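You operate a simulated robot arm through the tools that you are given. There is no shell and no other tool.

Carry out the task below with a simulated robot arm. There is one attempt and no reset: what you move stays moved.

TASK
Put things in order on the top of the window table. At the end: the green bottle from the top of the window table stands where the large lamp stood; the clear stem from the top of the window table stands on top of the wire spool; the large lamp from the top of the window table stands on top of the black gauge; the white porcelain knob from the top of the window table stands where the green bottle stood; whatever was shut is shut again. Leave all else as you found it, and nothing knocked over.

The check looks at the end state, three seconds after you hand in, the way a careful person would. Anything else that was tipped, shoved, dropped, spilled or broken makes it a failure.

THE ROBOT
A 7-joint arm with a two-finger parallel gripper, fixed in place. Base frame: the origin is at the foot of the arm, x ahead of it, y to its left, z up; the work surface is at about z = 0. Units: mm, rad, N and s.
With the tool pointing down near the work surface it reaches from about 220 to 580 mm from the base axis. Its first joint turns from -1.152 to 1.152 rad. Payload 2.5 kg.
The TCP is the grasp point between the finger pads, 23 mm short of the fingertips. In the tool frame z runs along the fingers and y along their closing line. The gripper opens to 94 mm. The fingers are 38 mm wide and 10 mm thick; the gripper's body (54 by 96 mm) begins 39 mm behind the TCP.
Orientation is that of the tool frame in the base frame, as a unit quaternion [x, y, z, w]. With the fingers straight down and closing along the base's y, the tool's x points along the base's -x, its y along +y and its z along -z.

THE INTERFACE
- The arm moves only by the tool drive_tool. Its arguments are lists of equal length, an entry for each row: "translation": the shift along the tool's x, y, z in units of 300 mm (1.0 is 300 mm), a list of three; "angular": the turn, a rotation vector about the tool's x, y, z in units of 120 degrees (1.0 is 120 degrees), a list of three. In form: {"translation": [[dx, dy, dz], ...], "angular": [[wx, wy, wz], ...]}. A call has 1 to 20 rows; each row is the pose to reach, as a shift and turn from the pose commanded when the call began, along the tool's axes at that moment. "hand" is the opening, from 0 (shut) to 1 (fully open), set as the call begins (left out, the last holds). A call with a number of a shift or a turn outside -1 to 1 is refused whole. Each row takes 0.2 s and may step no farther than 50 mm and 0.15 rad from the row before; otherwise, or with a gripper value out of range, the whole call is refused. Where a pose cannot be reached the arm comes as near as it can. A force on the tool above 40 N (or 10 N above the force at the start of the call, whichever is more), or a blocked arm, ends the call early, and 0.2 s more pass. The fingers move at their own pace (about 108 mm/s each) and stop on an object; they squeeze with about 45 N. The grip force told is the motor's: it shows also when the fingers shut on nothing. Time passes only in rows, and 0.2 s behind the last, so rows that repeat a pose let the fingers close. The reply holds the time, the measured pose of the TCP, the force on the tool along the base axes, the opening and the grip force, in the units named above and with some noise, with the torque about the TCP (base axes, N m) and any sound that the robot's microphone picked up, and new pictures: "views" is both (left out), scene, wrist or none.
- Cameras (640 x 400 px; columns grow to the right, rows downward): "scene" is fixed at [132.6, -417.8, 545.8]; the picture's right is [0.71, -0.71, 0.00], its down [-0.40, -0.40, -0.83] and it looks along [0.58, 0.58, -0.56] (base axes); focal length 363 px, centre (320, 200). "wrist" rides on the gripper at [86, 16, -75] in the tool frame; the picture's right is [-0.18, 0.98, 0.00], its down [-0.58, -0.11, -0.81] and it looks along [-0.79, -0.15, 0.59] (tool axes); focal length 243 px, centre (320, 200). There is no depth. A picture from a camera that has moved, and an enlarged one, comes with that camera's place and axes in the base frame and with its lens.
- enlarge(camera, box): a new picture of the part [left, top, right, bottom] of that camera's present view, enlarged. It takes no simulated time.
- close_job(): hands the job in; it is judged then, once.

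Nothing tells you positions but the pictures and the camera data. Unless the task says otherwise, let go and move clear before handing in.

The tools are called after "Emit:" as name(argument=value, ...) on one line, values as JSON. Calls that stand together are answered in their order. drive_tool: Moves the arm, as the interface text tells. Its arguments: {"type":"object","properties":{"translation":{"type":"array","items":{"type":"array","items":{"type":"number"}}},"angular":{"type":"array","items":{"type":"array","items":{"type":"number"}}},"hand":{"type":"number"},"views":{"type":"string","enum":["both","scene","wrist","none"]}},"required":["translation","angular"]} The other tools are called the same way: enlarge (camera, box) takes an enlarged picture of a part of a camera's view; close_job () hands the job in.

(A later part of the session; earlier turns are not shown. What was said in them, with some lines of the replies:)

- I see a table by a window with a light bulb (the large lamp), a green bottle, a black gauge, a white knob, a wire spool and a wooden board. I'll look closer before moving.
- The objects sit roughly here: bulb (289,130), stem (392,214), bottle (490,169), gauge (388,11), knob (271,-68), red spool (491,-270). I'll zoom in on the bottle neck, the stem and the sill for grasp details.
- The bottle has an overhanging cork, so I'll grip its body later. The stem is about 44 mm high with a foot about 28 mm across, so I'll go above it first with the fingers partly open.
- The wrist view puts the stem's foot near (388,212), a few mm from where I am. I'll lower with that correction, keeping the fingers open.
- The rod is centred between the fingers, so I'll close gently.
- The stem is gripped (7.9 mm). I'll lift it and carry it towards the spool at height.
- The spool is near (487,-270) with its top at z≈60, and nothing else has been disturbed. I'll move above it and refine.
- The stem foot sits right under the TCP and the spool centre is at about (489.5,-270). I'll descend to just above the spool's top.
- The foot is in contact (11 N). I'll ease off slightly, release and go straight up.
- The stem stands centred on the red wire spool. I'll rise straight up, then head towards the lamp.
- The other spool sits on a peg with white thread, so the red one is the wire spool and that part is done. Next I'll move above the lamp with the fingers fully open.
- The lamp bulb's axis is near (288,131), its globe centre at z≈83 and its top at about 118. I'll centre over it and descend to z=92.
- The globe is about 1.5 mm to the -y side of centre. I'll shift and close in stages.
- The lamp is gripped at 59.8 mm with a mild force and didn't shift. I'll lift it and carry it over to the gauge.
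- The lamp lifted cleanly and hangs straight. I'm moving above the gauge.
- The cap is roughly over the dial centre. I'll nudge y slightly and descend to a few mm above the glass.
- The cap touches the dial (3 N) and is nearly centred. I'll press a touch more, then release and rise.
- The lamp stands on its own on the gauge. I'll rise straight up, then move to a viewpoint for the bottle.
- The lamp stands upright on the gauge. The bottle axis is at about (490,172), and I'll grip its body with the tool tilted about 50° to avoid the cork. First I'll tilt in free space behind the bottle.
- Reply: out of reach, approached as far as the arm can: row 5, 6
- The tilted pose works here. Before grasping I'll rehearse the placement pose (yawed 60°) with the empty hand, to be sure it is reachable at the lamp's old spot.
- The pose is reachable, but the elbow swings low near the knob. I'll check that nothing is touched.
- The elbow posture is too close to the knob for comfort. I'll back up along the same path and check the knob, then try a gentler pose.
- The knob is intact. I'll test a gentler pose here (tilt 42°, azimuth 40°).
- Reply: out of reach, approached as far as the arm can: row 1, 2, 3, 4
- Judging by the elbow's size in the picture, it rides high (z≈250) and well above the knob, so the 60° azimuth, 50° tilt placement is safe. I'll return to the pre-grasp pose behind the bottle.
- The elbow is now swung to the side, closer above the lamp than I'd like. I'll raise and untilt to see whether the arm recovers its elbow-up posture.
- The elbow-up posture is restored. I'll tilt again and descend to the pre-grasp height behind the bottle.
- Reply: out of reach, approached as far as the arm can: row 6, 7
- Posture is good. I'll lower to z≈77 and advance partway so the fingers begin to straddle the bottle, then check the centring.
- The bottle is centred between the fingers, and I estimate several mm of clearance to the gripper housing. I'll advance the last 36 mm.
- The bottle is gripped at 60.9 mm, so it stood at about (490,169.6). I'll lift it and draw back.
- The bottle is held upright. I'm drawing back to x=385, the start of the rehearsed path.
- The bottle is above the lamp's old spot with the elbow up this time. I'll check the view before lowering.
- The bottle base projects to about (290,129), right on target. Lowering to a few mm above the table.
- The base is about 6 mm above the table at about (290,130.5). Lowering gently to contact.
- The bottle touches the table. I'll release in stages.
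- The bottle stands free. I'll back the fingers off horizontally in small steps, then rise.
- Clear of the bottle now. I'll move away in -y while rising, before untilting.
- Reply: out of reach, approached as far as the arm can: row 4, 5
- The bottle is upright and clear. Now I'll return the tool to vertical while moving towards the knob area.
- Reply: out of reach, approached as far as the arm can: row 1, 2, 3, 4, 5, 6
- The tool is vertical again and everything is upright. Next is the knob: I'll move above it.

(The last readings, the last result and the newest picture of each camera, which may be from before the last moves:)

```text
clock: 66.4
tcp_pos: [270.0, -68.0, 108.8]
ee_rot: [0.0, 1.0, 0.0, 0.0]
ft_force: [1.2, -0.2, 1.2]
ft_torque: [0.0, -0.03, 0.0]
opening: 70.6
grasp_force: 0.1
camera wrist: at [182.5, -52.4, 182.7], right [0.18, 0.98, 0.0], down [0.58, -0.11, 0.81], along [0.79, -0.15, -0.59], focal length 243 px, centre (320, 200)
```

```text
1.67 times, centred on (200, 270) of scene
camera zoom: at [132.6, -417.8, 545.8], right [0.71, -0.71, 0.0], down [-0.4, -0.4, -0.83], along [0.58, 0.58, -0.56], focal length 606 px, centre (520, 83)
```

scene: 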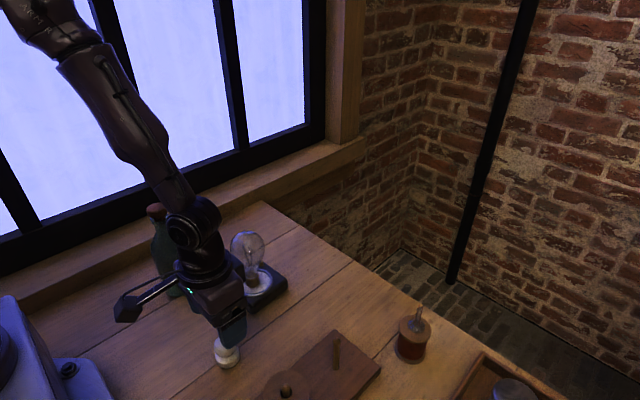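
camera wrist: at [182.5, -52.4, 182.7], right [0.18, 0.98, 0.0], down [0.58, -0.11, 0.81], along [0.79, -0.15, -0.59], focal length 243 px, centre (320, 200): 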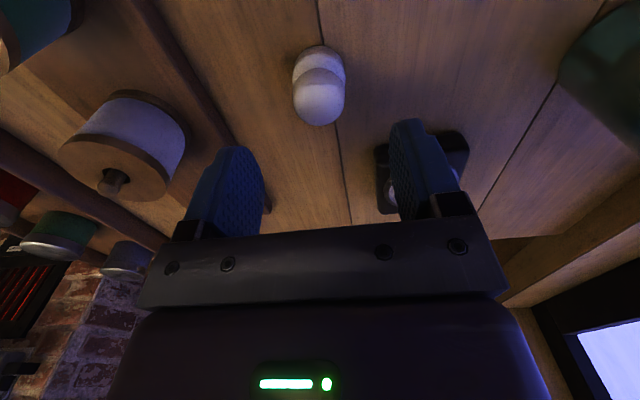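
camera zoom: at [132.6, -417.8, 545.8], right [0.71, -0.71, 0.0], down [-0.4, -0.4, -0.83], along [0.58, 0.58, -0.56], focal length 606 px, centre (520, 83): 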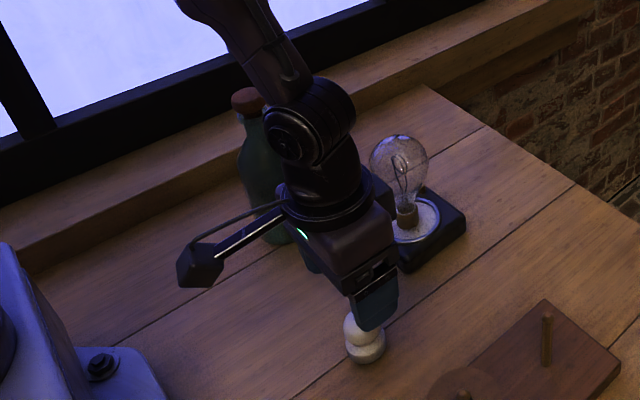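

The knob is at about (269.5,-69.6). Lowering over it to grip the 40 mm base disc.

Emit:
drive_tool(translation=[[0.0017, -0.002, 0.06], [0.0017, -0.002, 0.14], [0.0017, -0.002, 0.21], [0.0017, -0.002, 0.25], [0.0017, -0.002, 0.26], [0.0017, -0.002, 0.26]], angular=[[0, 0, 0], [0, 0, 0], [0, 0, 0], [0, 0, 0], [0, 0, 0], [0, 0, 0]])

Emit:
enlarge(camera="wrist", box=[180, 50, 460, 250])

Emit:
enlarge(camera="scene", box=[170, 290, 290, 390])

```text
clock: 67.8
tcp_pos: [268.3, -71.0, 30.5]
ee_rot: [0.0, 1.0, 0.001, -0.001]
ft_force: [0.2, 1.2, -0.1]
ft_torque: [-0.02, -0.01, 0.0]
opening: 70.6
grasp_force: 0.1
camera wrist: at [182.0, -53.5, 104.9], right [0.18, 0.98, 0.0], down [0.58, -0.11, 0.81], along [0.79, -0.15, -0.59], focal length 243 px, centre (320, 200)
```

scene: 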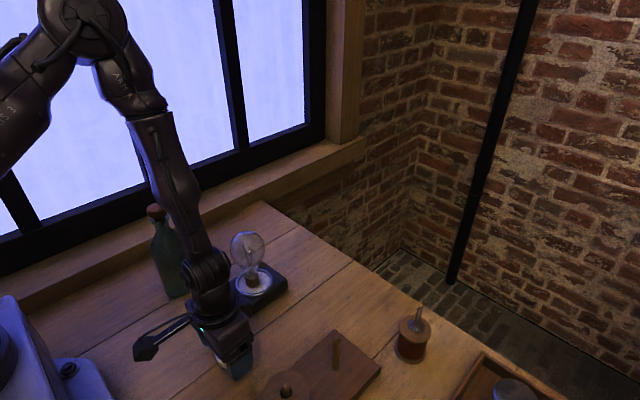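
wrist: 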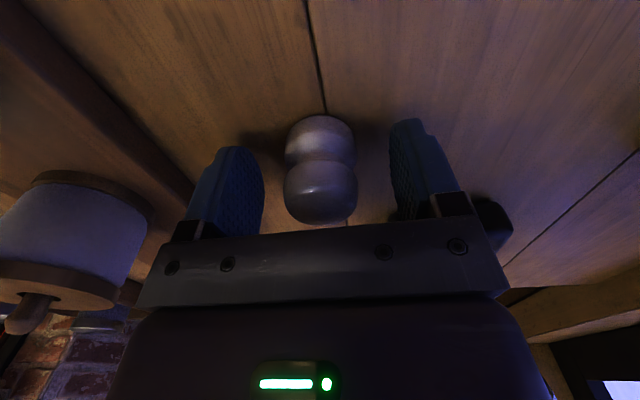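

```text
2.00 times, centred on (320, 150) of wrist
camera zoom: at [182.0, -53.5, 104.9], right [0.18, 0.98, 0.0], down [0.58, -0.11, 0.81], along [0.79, -0.15, -0.59], focal length 485 px, centre (320, 300)
```

zoom: 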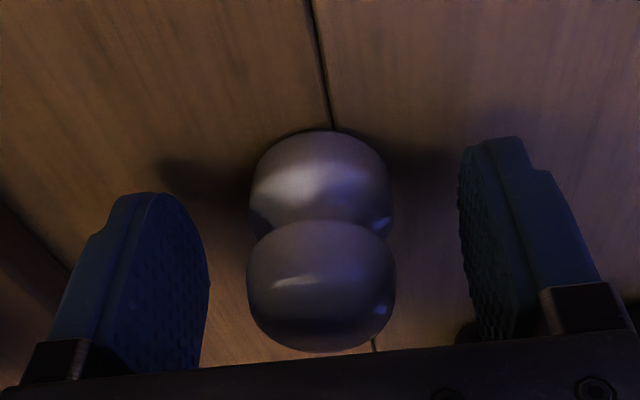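

```text
4.00 times, centred on (230, 340) of scene
camera zoom: at [132.6, -417.8, 545.8], right [0.71, -0.71, 0.0], down [-0.4, -0.4, -0.83], along [0.58, 0.58, -0.56], focal length 1454 px, centre (680, -360)
```

zoom: 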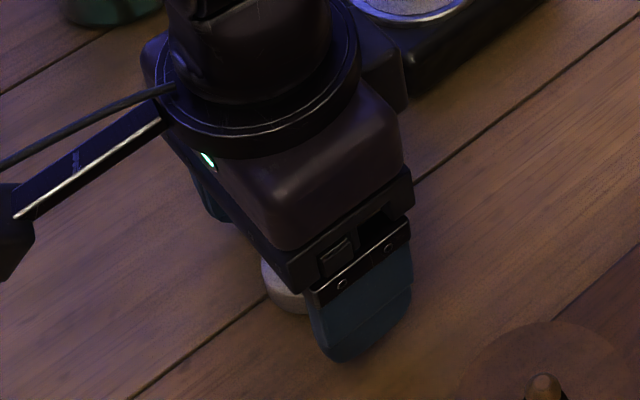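

The knob is centred. Closing.

Emit:
drive_tool(translation=[[0, 0, 0], [0, 0, 0], [0, 0, 0], [0, 0, 0]], angular=[[0, 0, 0], [0, 0, 0], [0, 0, 0], [0, 0, 0]], hand=0.35, views="wrist")

Emit:
drive_tool(translation=[[0, 0, -0.03], [0, 0, -0.1], [0, 0, -0.2], [0, 0, -0.2]], angular=[[0, 0, 0], [0, 0, 0], [0, 0, 0], [0, 0, 0]])

Emit:
enlarge(camera="wrist", box=[180, 50, 460, 250])

```text
clock: 68.8
tcp_pos: [268.9, -70.7, 31.6]
ee_rot: [0.0, 1.0, 0.0, 0.0]
ft_force: [-0.3, -1.3, 1.3]
ft_torque: [0.0, 0.03, 0.04]
opening: 36.3
grasp_force: 44.9
camera wrist: at [182.0, -53.5, 105.1], right [0.18, 0.98, 0.0], down [0.58, -0.11, 0.81], along [0.79, -0.15, -0.59], focal length 243 px, centre (320, 200)
```

wrist: 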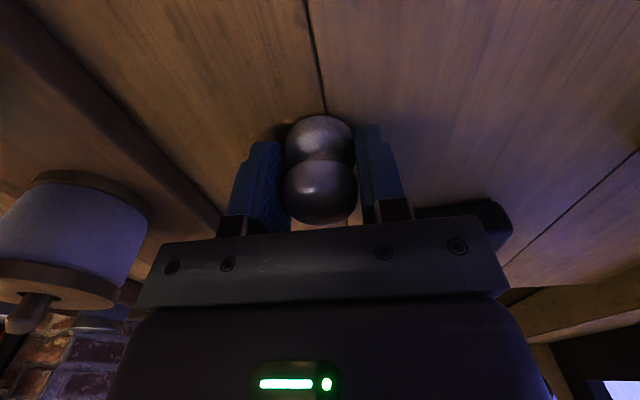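

```text
clock: 69.8
tcp_pos: [269.0, -69.7, 91.4]
ee_rot: [0.0, 1.0, -0.001, 0.0]
ft_force: [-0.3, 0.3, -0.8]
ft_torque: [-0.02, 0.02, 0.03]
opening: 36.3
grasp_force: 44.7
camera wrist: at [181.7, -53.0, 165.3], right [0.18, 0.98, 0.0], down [0.58, -0.11, 0.81], along [0.79, -0.15, -0.59], focal length 243 px, centre (320, 200)
```

scene: 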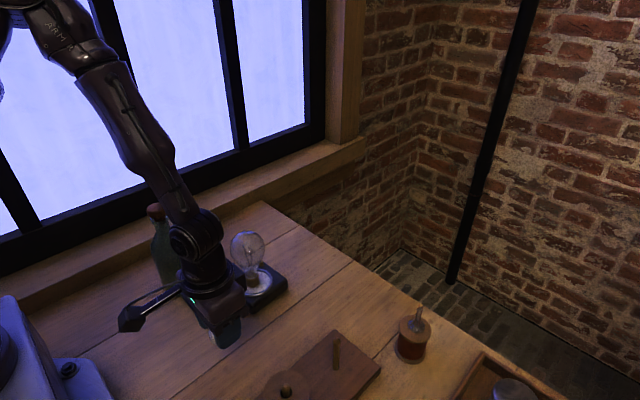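
wrist: 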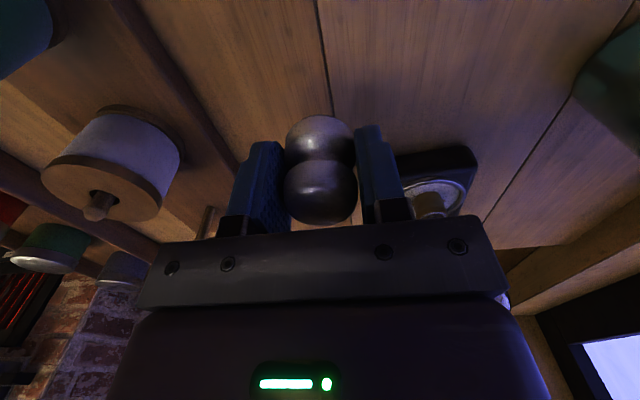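

```text
2.00 times, centred on (320, 150) of wrist
camera zoom: at [181.7, -53.0, 165.3], right [0.18, 0.98, 0.0], down [0.58, -0.11, 0.81], along [0.79, -0.15, -0.59], focal length 485 px, centre (320, 300)
```

zoom: 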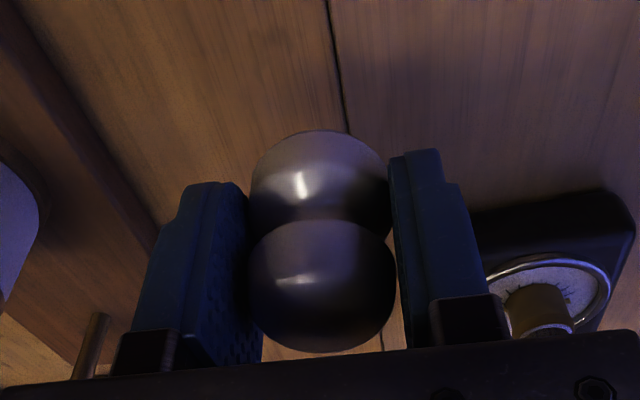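

The knob is lifted upright (36.3 mm grip). I'll carry it high over the lamp to the bottle's old spot.

Emit:
drive_tool(translation=[[0, 0, -0.14], [0, 0, -0.29], [0, 0, -0.4667], [-0.082, 0.0886, -0.4667], [-0.163, 0.1771, -0.4667], [-0.245, 0.2657, -0.4667], [-0.327, 0.3542, -0.4667], [-0.408, 0.4428, -0.4667], [-0.49, 0.5313, -0.4667], [-0.572, 0.6199, -0.4667], [-0.653, 0.7084, -0.4667], [-0.735, 0.797, -0.4667], [-0.735, 0.797, -0.4667]], angular=[[0, 0, 0], [0, 0, 0], [0, 0, 0], [0, 0, 0], [0, 0, 0], [0, 0, 0], [0, 0, 0], [0, 0, 0], [0, 0, 0], [0, 0, 0], [0, 0, 0], [0, 0, 0], [0, 0, 0]])

Emit:
enlarge(camera="scene", box=[130, 150, 310, 330])

```text
refused: row 3 steps farther than a row can; nothing moved
```

```text
2.22 times, centred on (220, 240) of scene
camera zoom: at [132.6, -417.8, 545.8], right [0.71, -0.71, 0.0], down [-0.4, -0.4, -0.83], along [0.58, 0.58, -0.56], focal length 808 px, centre (542, 111)
```

zoom: 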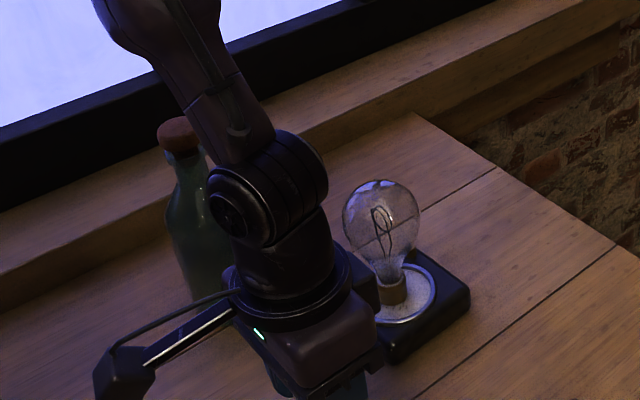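

One row stepped slightly too far, so nothing moved. I'll resend with smaller steps.

Emit:
drive_tool(translation=[[0, 0, -0.1167], [0, 0, -0.2333], [0, 0, -0.35], [0, 0, -0.4667], [-0.082, 0.0886, -0.4667], [-0.163, 0.1771, -0.4667], [-0.245, 0.2657, -0.4667], [-0.327, 0.3542, -0.4667], [-0.408, 0.4428, -0.4667], [-0.49, 0.5313, -0.4667], [-0.572, 0.6199, -0.4667], [-0.653, 0.7084, -0.4667], [-0.735, 0.797, -0.4667], [-0.735, 0.797, -0.4667]], angular=[[0, 0, 0], [0, 0, 0], [0, 0, 0], [0, 0, 0], [0, 0, 0], [0, 0, 0], [0, 0, 0], [0, 0, 0], [0, 0, 0], [0, 0, 0], [0, 0, 0], [0, 0, 0], [0, 0, 0], [0, 0, 0]])

Emit:
enlarge(camera="scene", box=[130, 130, 310, 310])

```text
clock: 72.8
tcp_pos: [490.9, 169.2, 231.4]
ee_rot: [0.0, 1.0, 0.0, 0.001]
ft_force: [-1.2, -0.5, -1.7]
ft_torque: [-0.01, -0.02, -0.01]
opening: 36.2
grasp_force: 45.2
camera wrist: at [402.8, 186.3, 305.8], right [0.18, 0.98, 0.0], down [0.58, -0.11, 0.81], along [0.79, -0.15, -0.59], focal length 243 px, centre (320, 200)
```

scene: 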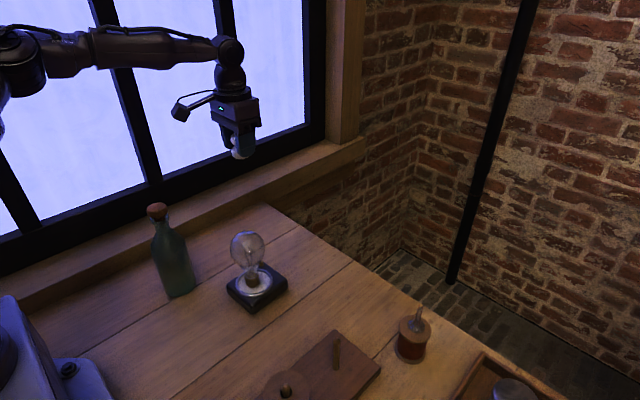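
wrist: 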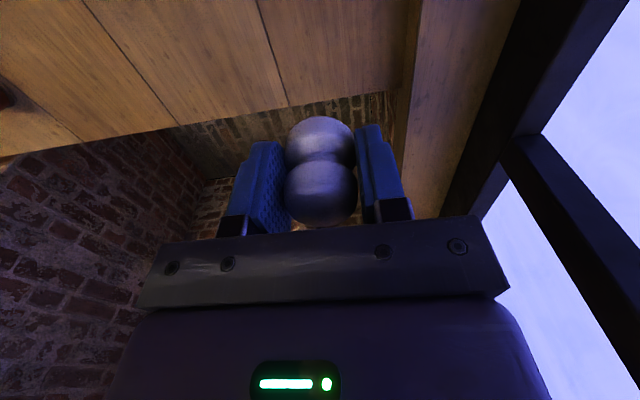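

```text
2.22 times, centred on (220, 220) of scene
camera zoom: at [132.6, -417.8, 545.8], right [0.71, -0.71, 0.0], down [-0.4, -0.4, -0.83], along [0.58, 0.58, -0.56], focal length 808 px, centre (542, 156)
```

zoom: 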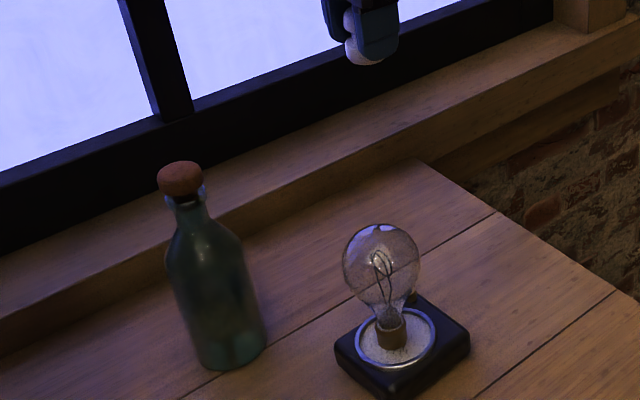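

The bottle and lamp look right. I'll check the bottle's placement precisely before lowering the knob.

Emit:
enlarge(camera="scene", box=[140, 240, 220, 310])

Emit:
enlarge(camera="scene", box=[215, 190, 295, 260])

```text
5.71 times, centred on (180, 275) of scene
camera zoom: at [132.6, -417.8, 545.8], right [0.71, -0.71, 0.0], down [-0.4, -0.4, -0.83], along [0.58, 0.58, -0.56], focal length 2077 px, centre (1120, -229)
```

zoom: 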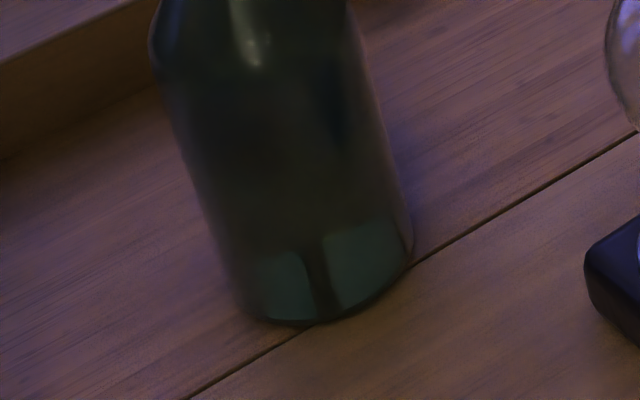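

```text
5.71 times, centred on (255, 225) of scene
camera zoom: at [132.6, -417.8, 545.8], right [0.71, -0.71, 0.0], down [-0.4, -0.4, -0.83], along [0.58, 0.58, -0.56], focal length 2077 px, centre (691, 57)
```

zoom: 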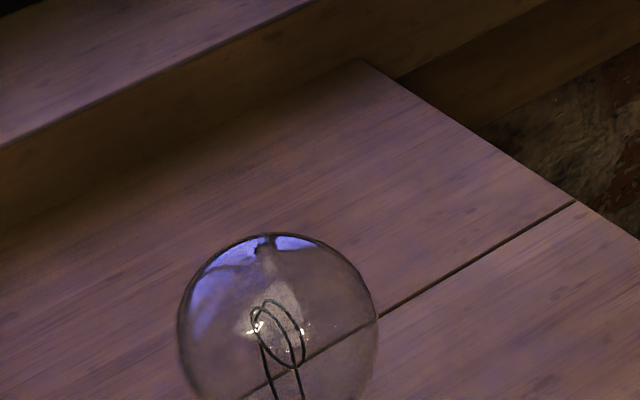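

The bottle sits within about 2 mm of the lamp's old position. Now I'll lower the knob at (490,170).

Emit:
drive_tool(translation=[[-0.0007, 0.0013, 0.13], [-0.0007, 0.0013, 0.27], [-0.0007, 0.0013, 0.41], [-0.0007, 0.0013, 0.54], [-0.0007, 0.0013, 0.62], [-0.0007, 0.0013, 0.65], [-0.0007, 0.0013, 0.65]], angular=[[0, 0, 0], [0, 0, 0], [0, 0, 0], [0, 0, 0], [0, 0, 0], [0, 0, 0], [0, 0, 0]])

Emit:
enlarge(camera="wrist", box=[180, 50, 460, 250])

Emit:
enlarge(camera="scene", box=[200, 150, 300, 260])

```text
clock: 74.4
tcp_pos: [490.3, 169.3, 37.0]
ee_rot: [0.0, 1.0, 0.0, -0.002]
ft_force: [-0.4, 0.3, -1.3]
ft_torque: [0.02, 0.01, 0.0]
opening: 36.6
grasp_force: 44.6
camera wrist: at [403.4, 186.1, 110.1], right [0.18, 0.98, 0.0], down [0.58, -0.11, 0.81], along [0.79, -0.15, -0.59], focal length 243 px, centre (320, 200)
```

scene: 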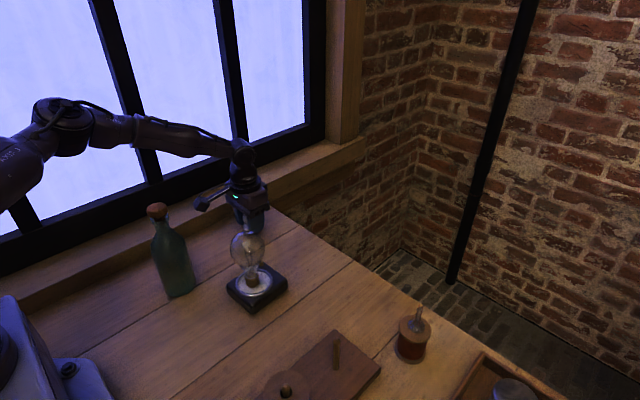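
wrist: 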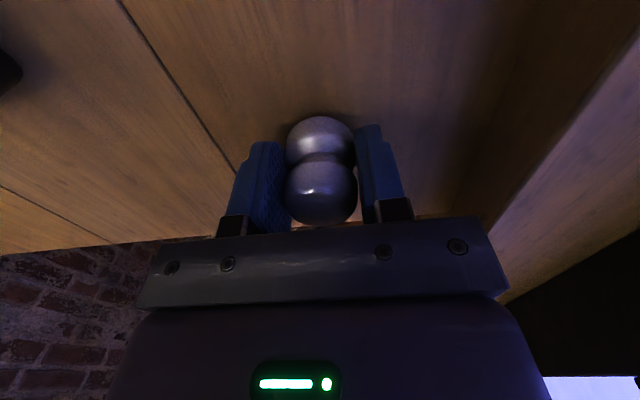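

```text
2.00 times, centred on (320, 150) of wrist
camera zoom: at [403.4, 186.1, 110.1], right [0.18, 0.98, 0.0], down [0.58, -0.11, 0.81], along [0.79, -0.15, -0.59], focal length 485 px, centre (320, 300)
```

zoom: 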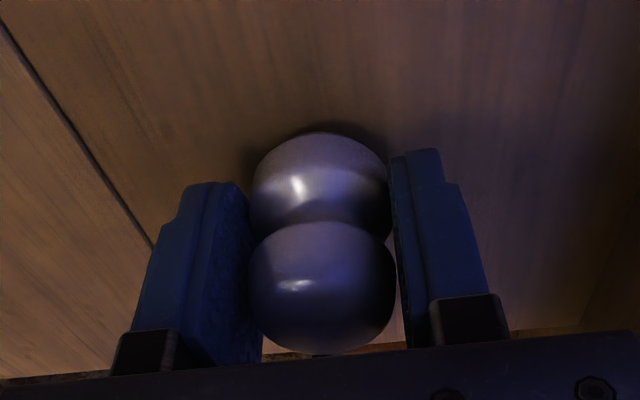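

```text
3.64 times, centred on (250, 205) of scene
camera zoom: at [132.6, -417.8, 545.8], right [0.71, -0.71, 0.0], down [-0.4, -0.4, -0.83], along [0.58, 0.58, -0.56], focal length 1321 px, centre (574, 182)
```

zoom: 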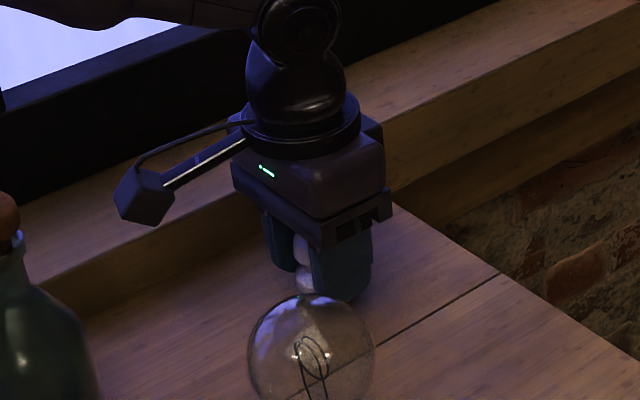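

Emit:
drive_tool(translation=[[0, 0, 0.0033], [0, 0, 0.0067], [0, 0, 0.0117]], angular=[[0, 0, 0], [0, 0, 0], [0, 0, 0]], views="none")

Emit:
drive_tool(translation=[[0, 0, 0.0033], [0, 0, 0.0067]], angular=[[0, 0, 0], [0, 0, 0]], views="none")

```text
clock: 75.2
tcp_pos: [490.7, 169.4, 31.9]
ee_rot: [0.0, 1.0, 0.0, 0.0]
ft_force: [-0.2, 0.1, 0.0]
ft_torque: [-0.02, -0.02, -0.02]
opening: 36.1
grasp_force: 46.0
```

```text
clock: 75.8
tcp_pos: [491.2, 170.0, 31.8]
ee_rot: [0.001, 1.0, 0.0, 0.0]
ft_force: [-1.3, 0.4, 0.5]
ft_torque: [0.01, 0.07, -0.01]
opening: 36.3
grasp_force: 45.4
```

Emit:
drive_tool(translation=[[0, 0, 0.0017], [0, 0, 0.0033]], angular=[[0, 0, 0], [0, 0, 0]], views="wrist")

```text
clock: 76.4
tcp_pos: [489.1, 169.7, 31.9]
ee_rot: [0.0, 1.0, 0.0, 0.001]
ft_force: [-4.5, -2.9, 11.8]
ft_torque: [-0.05, 0.16, -0.01]
opening: 36.4
grasp_force: 45.0
camera wrist: at [403.1, 186.1, 104.7], right [0.18, 0.98, 0.0], down [0.58, -0.11, 0.81], along [0.79, -0.15, -0.59], focal length 243 px, centre (320, 200)
```

wrist: 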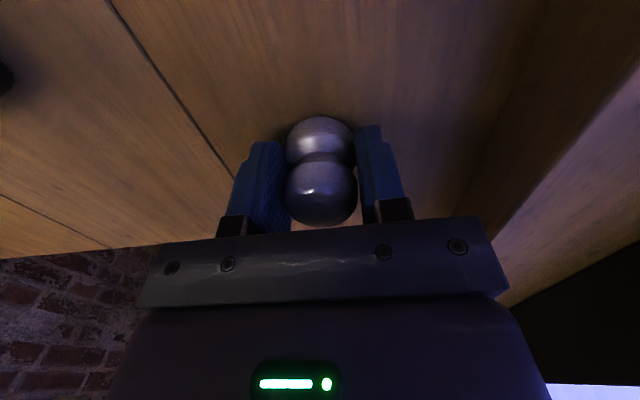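

The knob is in contact with the table. I'll ease off, release and rise.

Emit:
drive_tool(translation=[[0, 0, -0.002], [0, 0, -0.002]], angular=[[0, 0, 0], [0, 0, 0]], views="none")

Emit:
drive_tool(translation=[[0, 0, 0], [0, 0, 0], [0, 0, 0]], angular=[[0, 0, 0], [0, 0, 0], [0, 0, 0]], hand=0.7, views="wrist")

Emit:
drive_tool(translation=[[0, 0, -0.05], [0, 0, -0.15], [0, 0, -0.28], [0, 0, -0.42], [0, 0, -0.56], [0, 0, -0.7], [0, 0, -0.8], [0, 0, -0.8]], angular=[[0, 0, 0], [0, 0, 0], [0, 0, 0], [0, 0, 0], [0, 0, 0], [0, 0, 0], [0, 0, 0], [0, 0, 0]])

Emit:
enlarge(camera="scene", box=[130, 150, 310, 330])

Emit:
enlarge(camera="scene", box=[215, 190, 295, 260])

```text
clock: 77.0
tcp_pos: [490.6, 169.0, 29.7]
ee_rot: [0.0, 1.0, 0.0, 0.0]
ft_force: [-0.1, -2.3, 10.0]
ft_torque: [-0.06, 0.09, -0.01]
opening: 36.4
grasp_force: 45.1
```

```text
clock: 77.8
tcp_pos: [489.7, 169.3, 30.7]
ee_rot: [0.0, 1.0, -0.001, 0.001]
ft_force: [-0.2, 0.1, 0.2]
ft_torque: [-0.02, -0.01, -0.02]
opening: 65.8
grasp_force: 0.1
camera wrist: at [402.7, 186.4, 104.3], right [0.18, 0.98, 0.0], down [0.58, -0.11, 0.81], along [0.79, -0.15, -0.59], focal length 243 px, centre (320, 200)
```

wrist: 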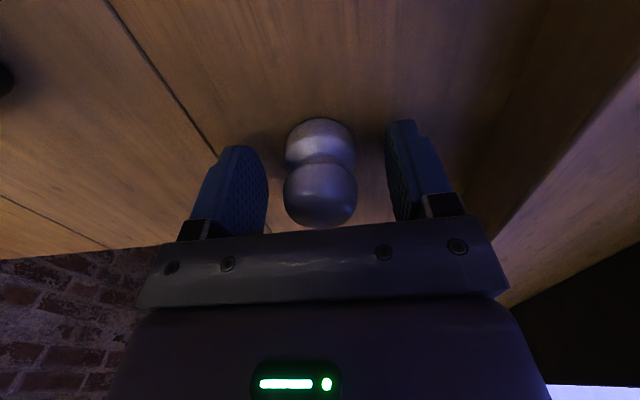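

```text
clock: 79.6
tcp_pos: [489.8, 168.7, 272.4]
ee_rot: [-0.001, 1.0, 0.0, 0.0]
ft_force: [-0.4, 0.1, 0.2]
ft_torque: [0.02, 0.0, 0.01]
opening: 65.9
grasp_force: 0.1
camera wrist: at [402.8, 185.7, 345.6], right [0.18, 0.98, 0.0], down [0.58, -0.11, 0.81], along [0.79, -0.15, -0.59], focal length 243 px, centre (320, 200)
```

scene: 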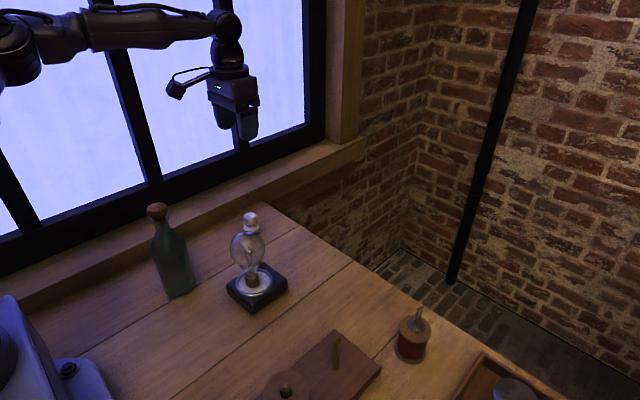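
wrist: 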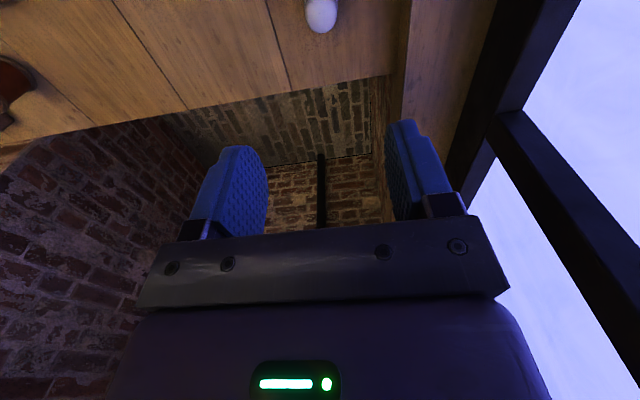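

```text
2.22 times, centred on (220, 240) of scene
camera zoom: at [132.6, -417.8, 545.8], right [0.71, -0.71, 0.0], down [-0.4, -0.4, -0.83], along [0.58, 0.58, -0.56], focal length 808 px, centre (542, 111)
```

zoom: 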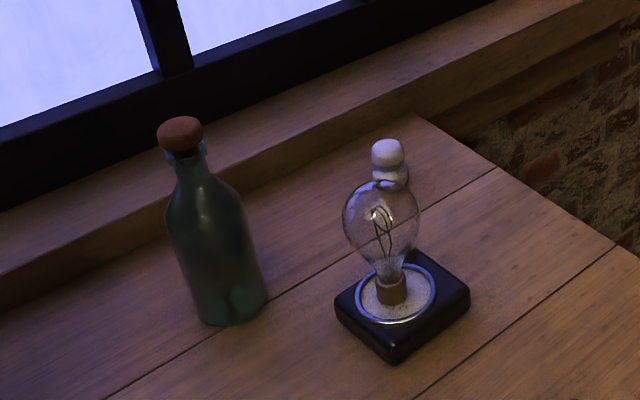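

```text
5.71 times, centred on (255, 225) of scene
camera zoom: at [132.6, -417.8, 545.8], right [0.71, -0.71, 0.0], down [-0.4, -0.4, -0.83], along [0.58, 0.58, -0.56], focal length 2077 px, centre (691, 57)
```

zoom: 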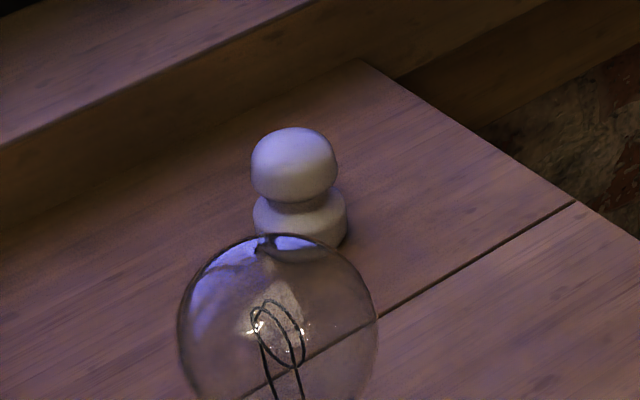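

The knob's base lands on the bottle's old pixel position, within about a pixel. A last check of the stem and the other items before handing in.

Emit:
drive_tool(translation=[[0.12, 0, -0.03], [0.24, 0, -0.06], [0.34, 0, -0.08], [0.34, 0, -0.08]], angular=[[0, 0, 0], [0, 0, 0], [0, 0, 0], [0, 0, 0]])

Emit:
enlarge(camera="scene", box=[240, 290, 540, 400])

Emit:
enlarge(camera="scene", box=[130, 180, 310, 320])

```text
clock: 80.6
tcp_pos: [405.5, 156.6, 287.6]
ee_rot: [-0.001, 1.0, 0.001, -0.001]
ft_force: [-0.4, -0.1, 0.1]
ft_torque: [0.02, -0.02, 0.0]
opening: 65.7
grasp_force: 0.0
out of reach, approached as far as the arm can: row 3, 4
camera wrist: at [319.7, 172.5, 362.3], right [0.18, 0.98, 0.0], down [0.58, -0.11, 0.81], along [0.79, -0.15, -0.59], focal length 243 px, centre (320, 200)
```

scene: 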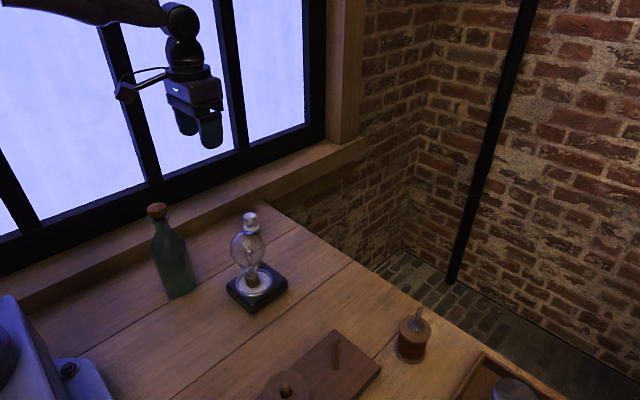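
wrist: 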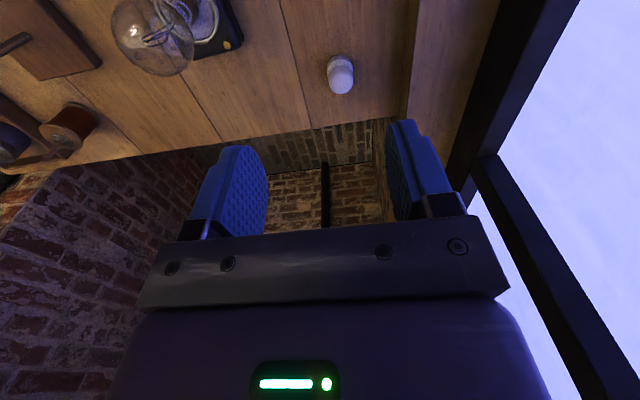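

```text
2.13 times, centred on (390, 345) of scene
camera zoom: at [132.6, -417.8, 545.8], right [0.71, -0.71, 0.0], down [-0.4, -0.4, -0.83], along [0.58, 0.58, -0.56], focal length 775 px, centre (171, -109)
```

zoom: 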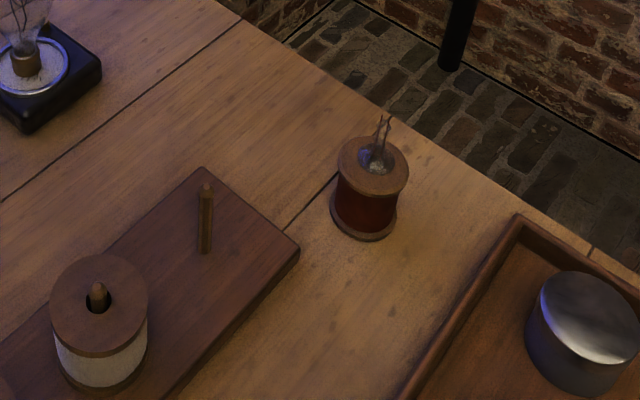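

```text
2.86 times, centred on (220, 250) of scene
camera zoom: at [132.6, -417.8, 545.8], right [0.71, -0.71, 0.0], down [-0.4, -0.4, -0.83], along [0.58, 0.58, -0.56], focal length 1038 px, centre (606, 57)
```

zoom: 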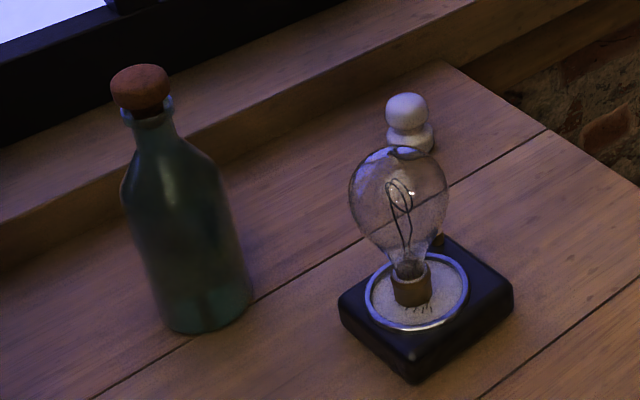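

Everything checks out. The stem is on the wire spool, the lamp is on the gauge, the bottle is at the lamp's old spot and the knob is at the bottle's. All are upright and the arm is clear, so I'm handing in.

Emit:
close_job()

```text
The job is handed in.
```

The job is handed in, and the table looked as you asked in the last pictures. I haven't seen a verdict from the check.

- **Clear stem:** it stands centred on top of the wire spool. I took the red spool to be the wire one. The other spool sits on a peg, holds what looks like white thread, and has no flat top to stand on.
- **Large lamp:** it stands upright on the black gauge's dial, within about 3 mm of centre.
- **Green bottle:** it stands where the lamp stood, within about 2 mm by my picture measurements.
- **White porcelain knob:** it stands where the bottle stood, within about a pixel in the scene camera.

I opened nothing, so nothing needed shutting again. I saw nothing else on the table moved or knocked over, and the arm is clear of everything.
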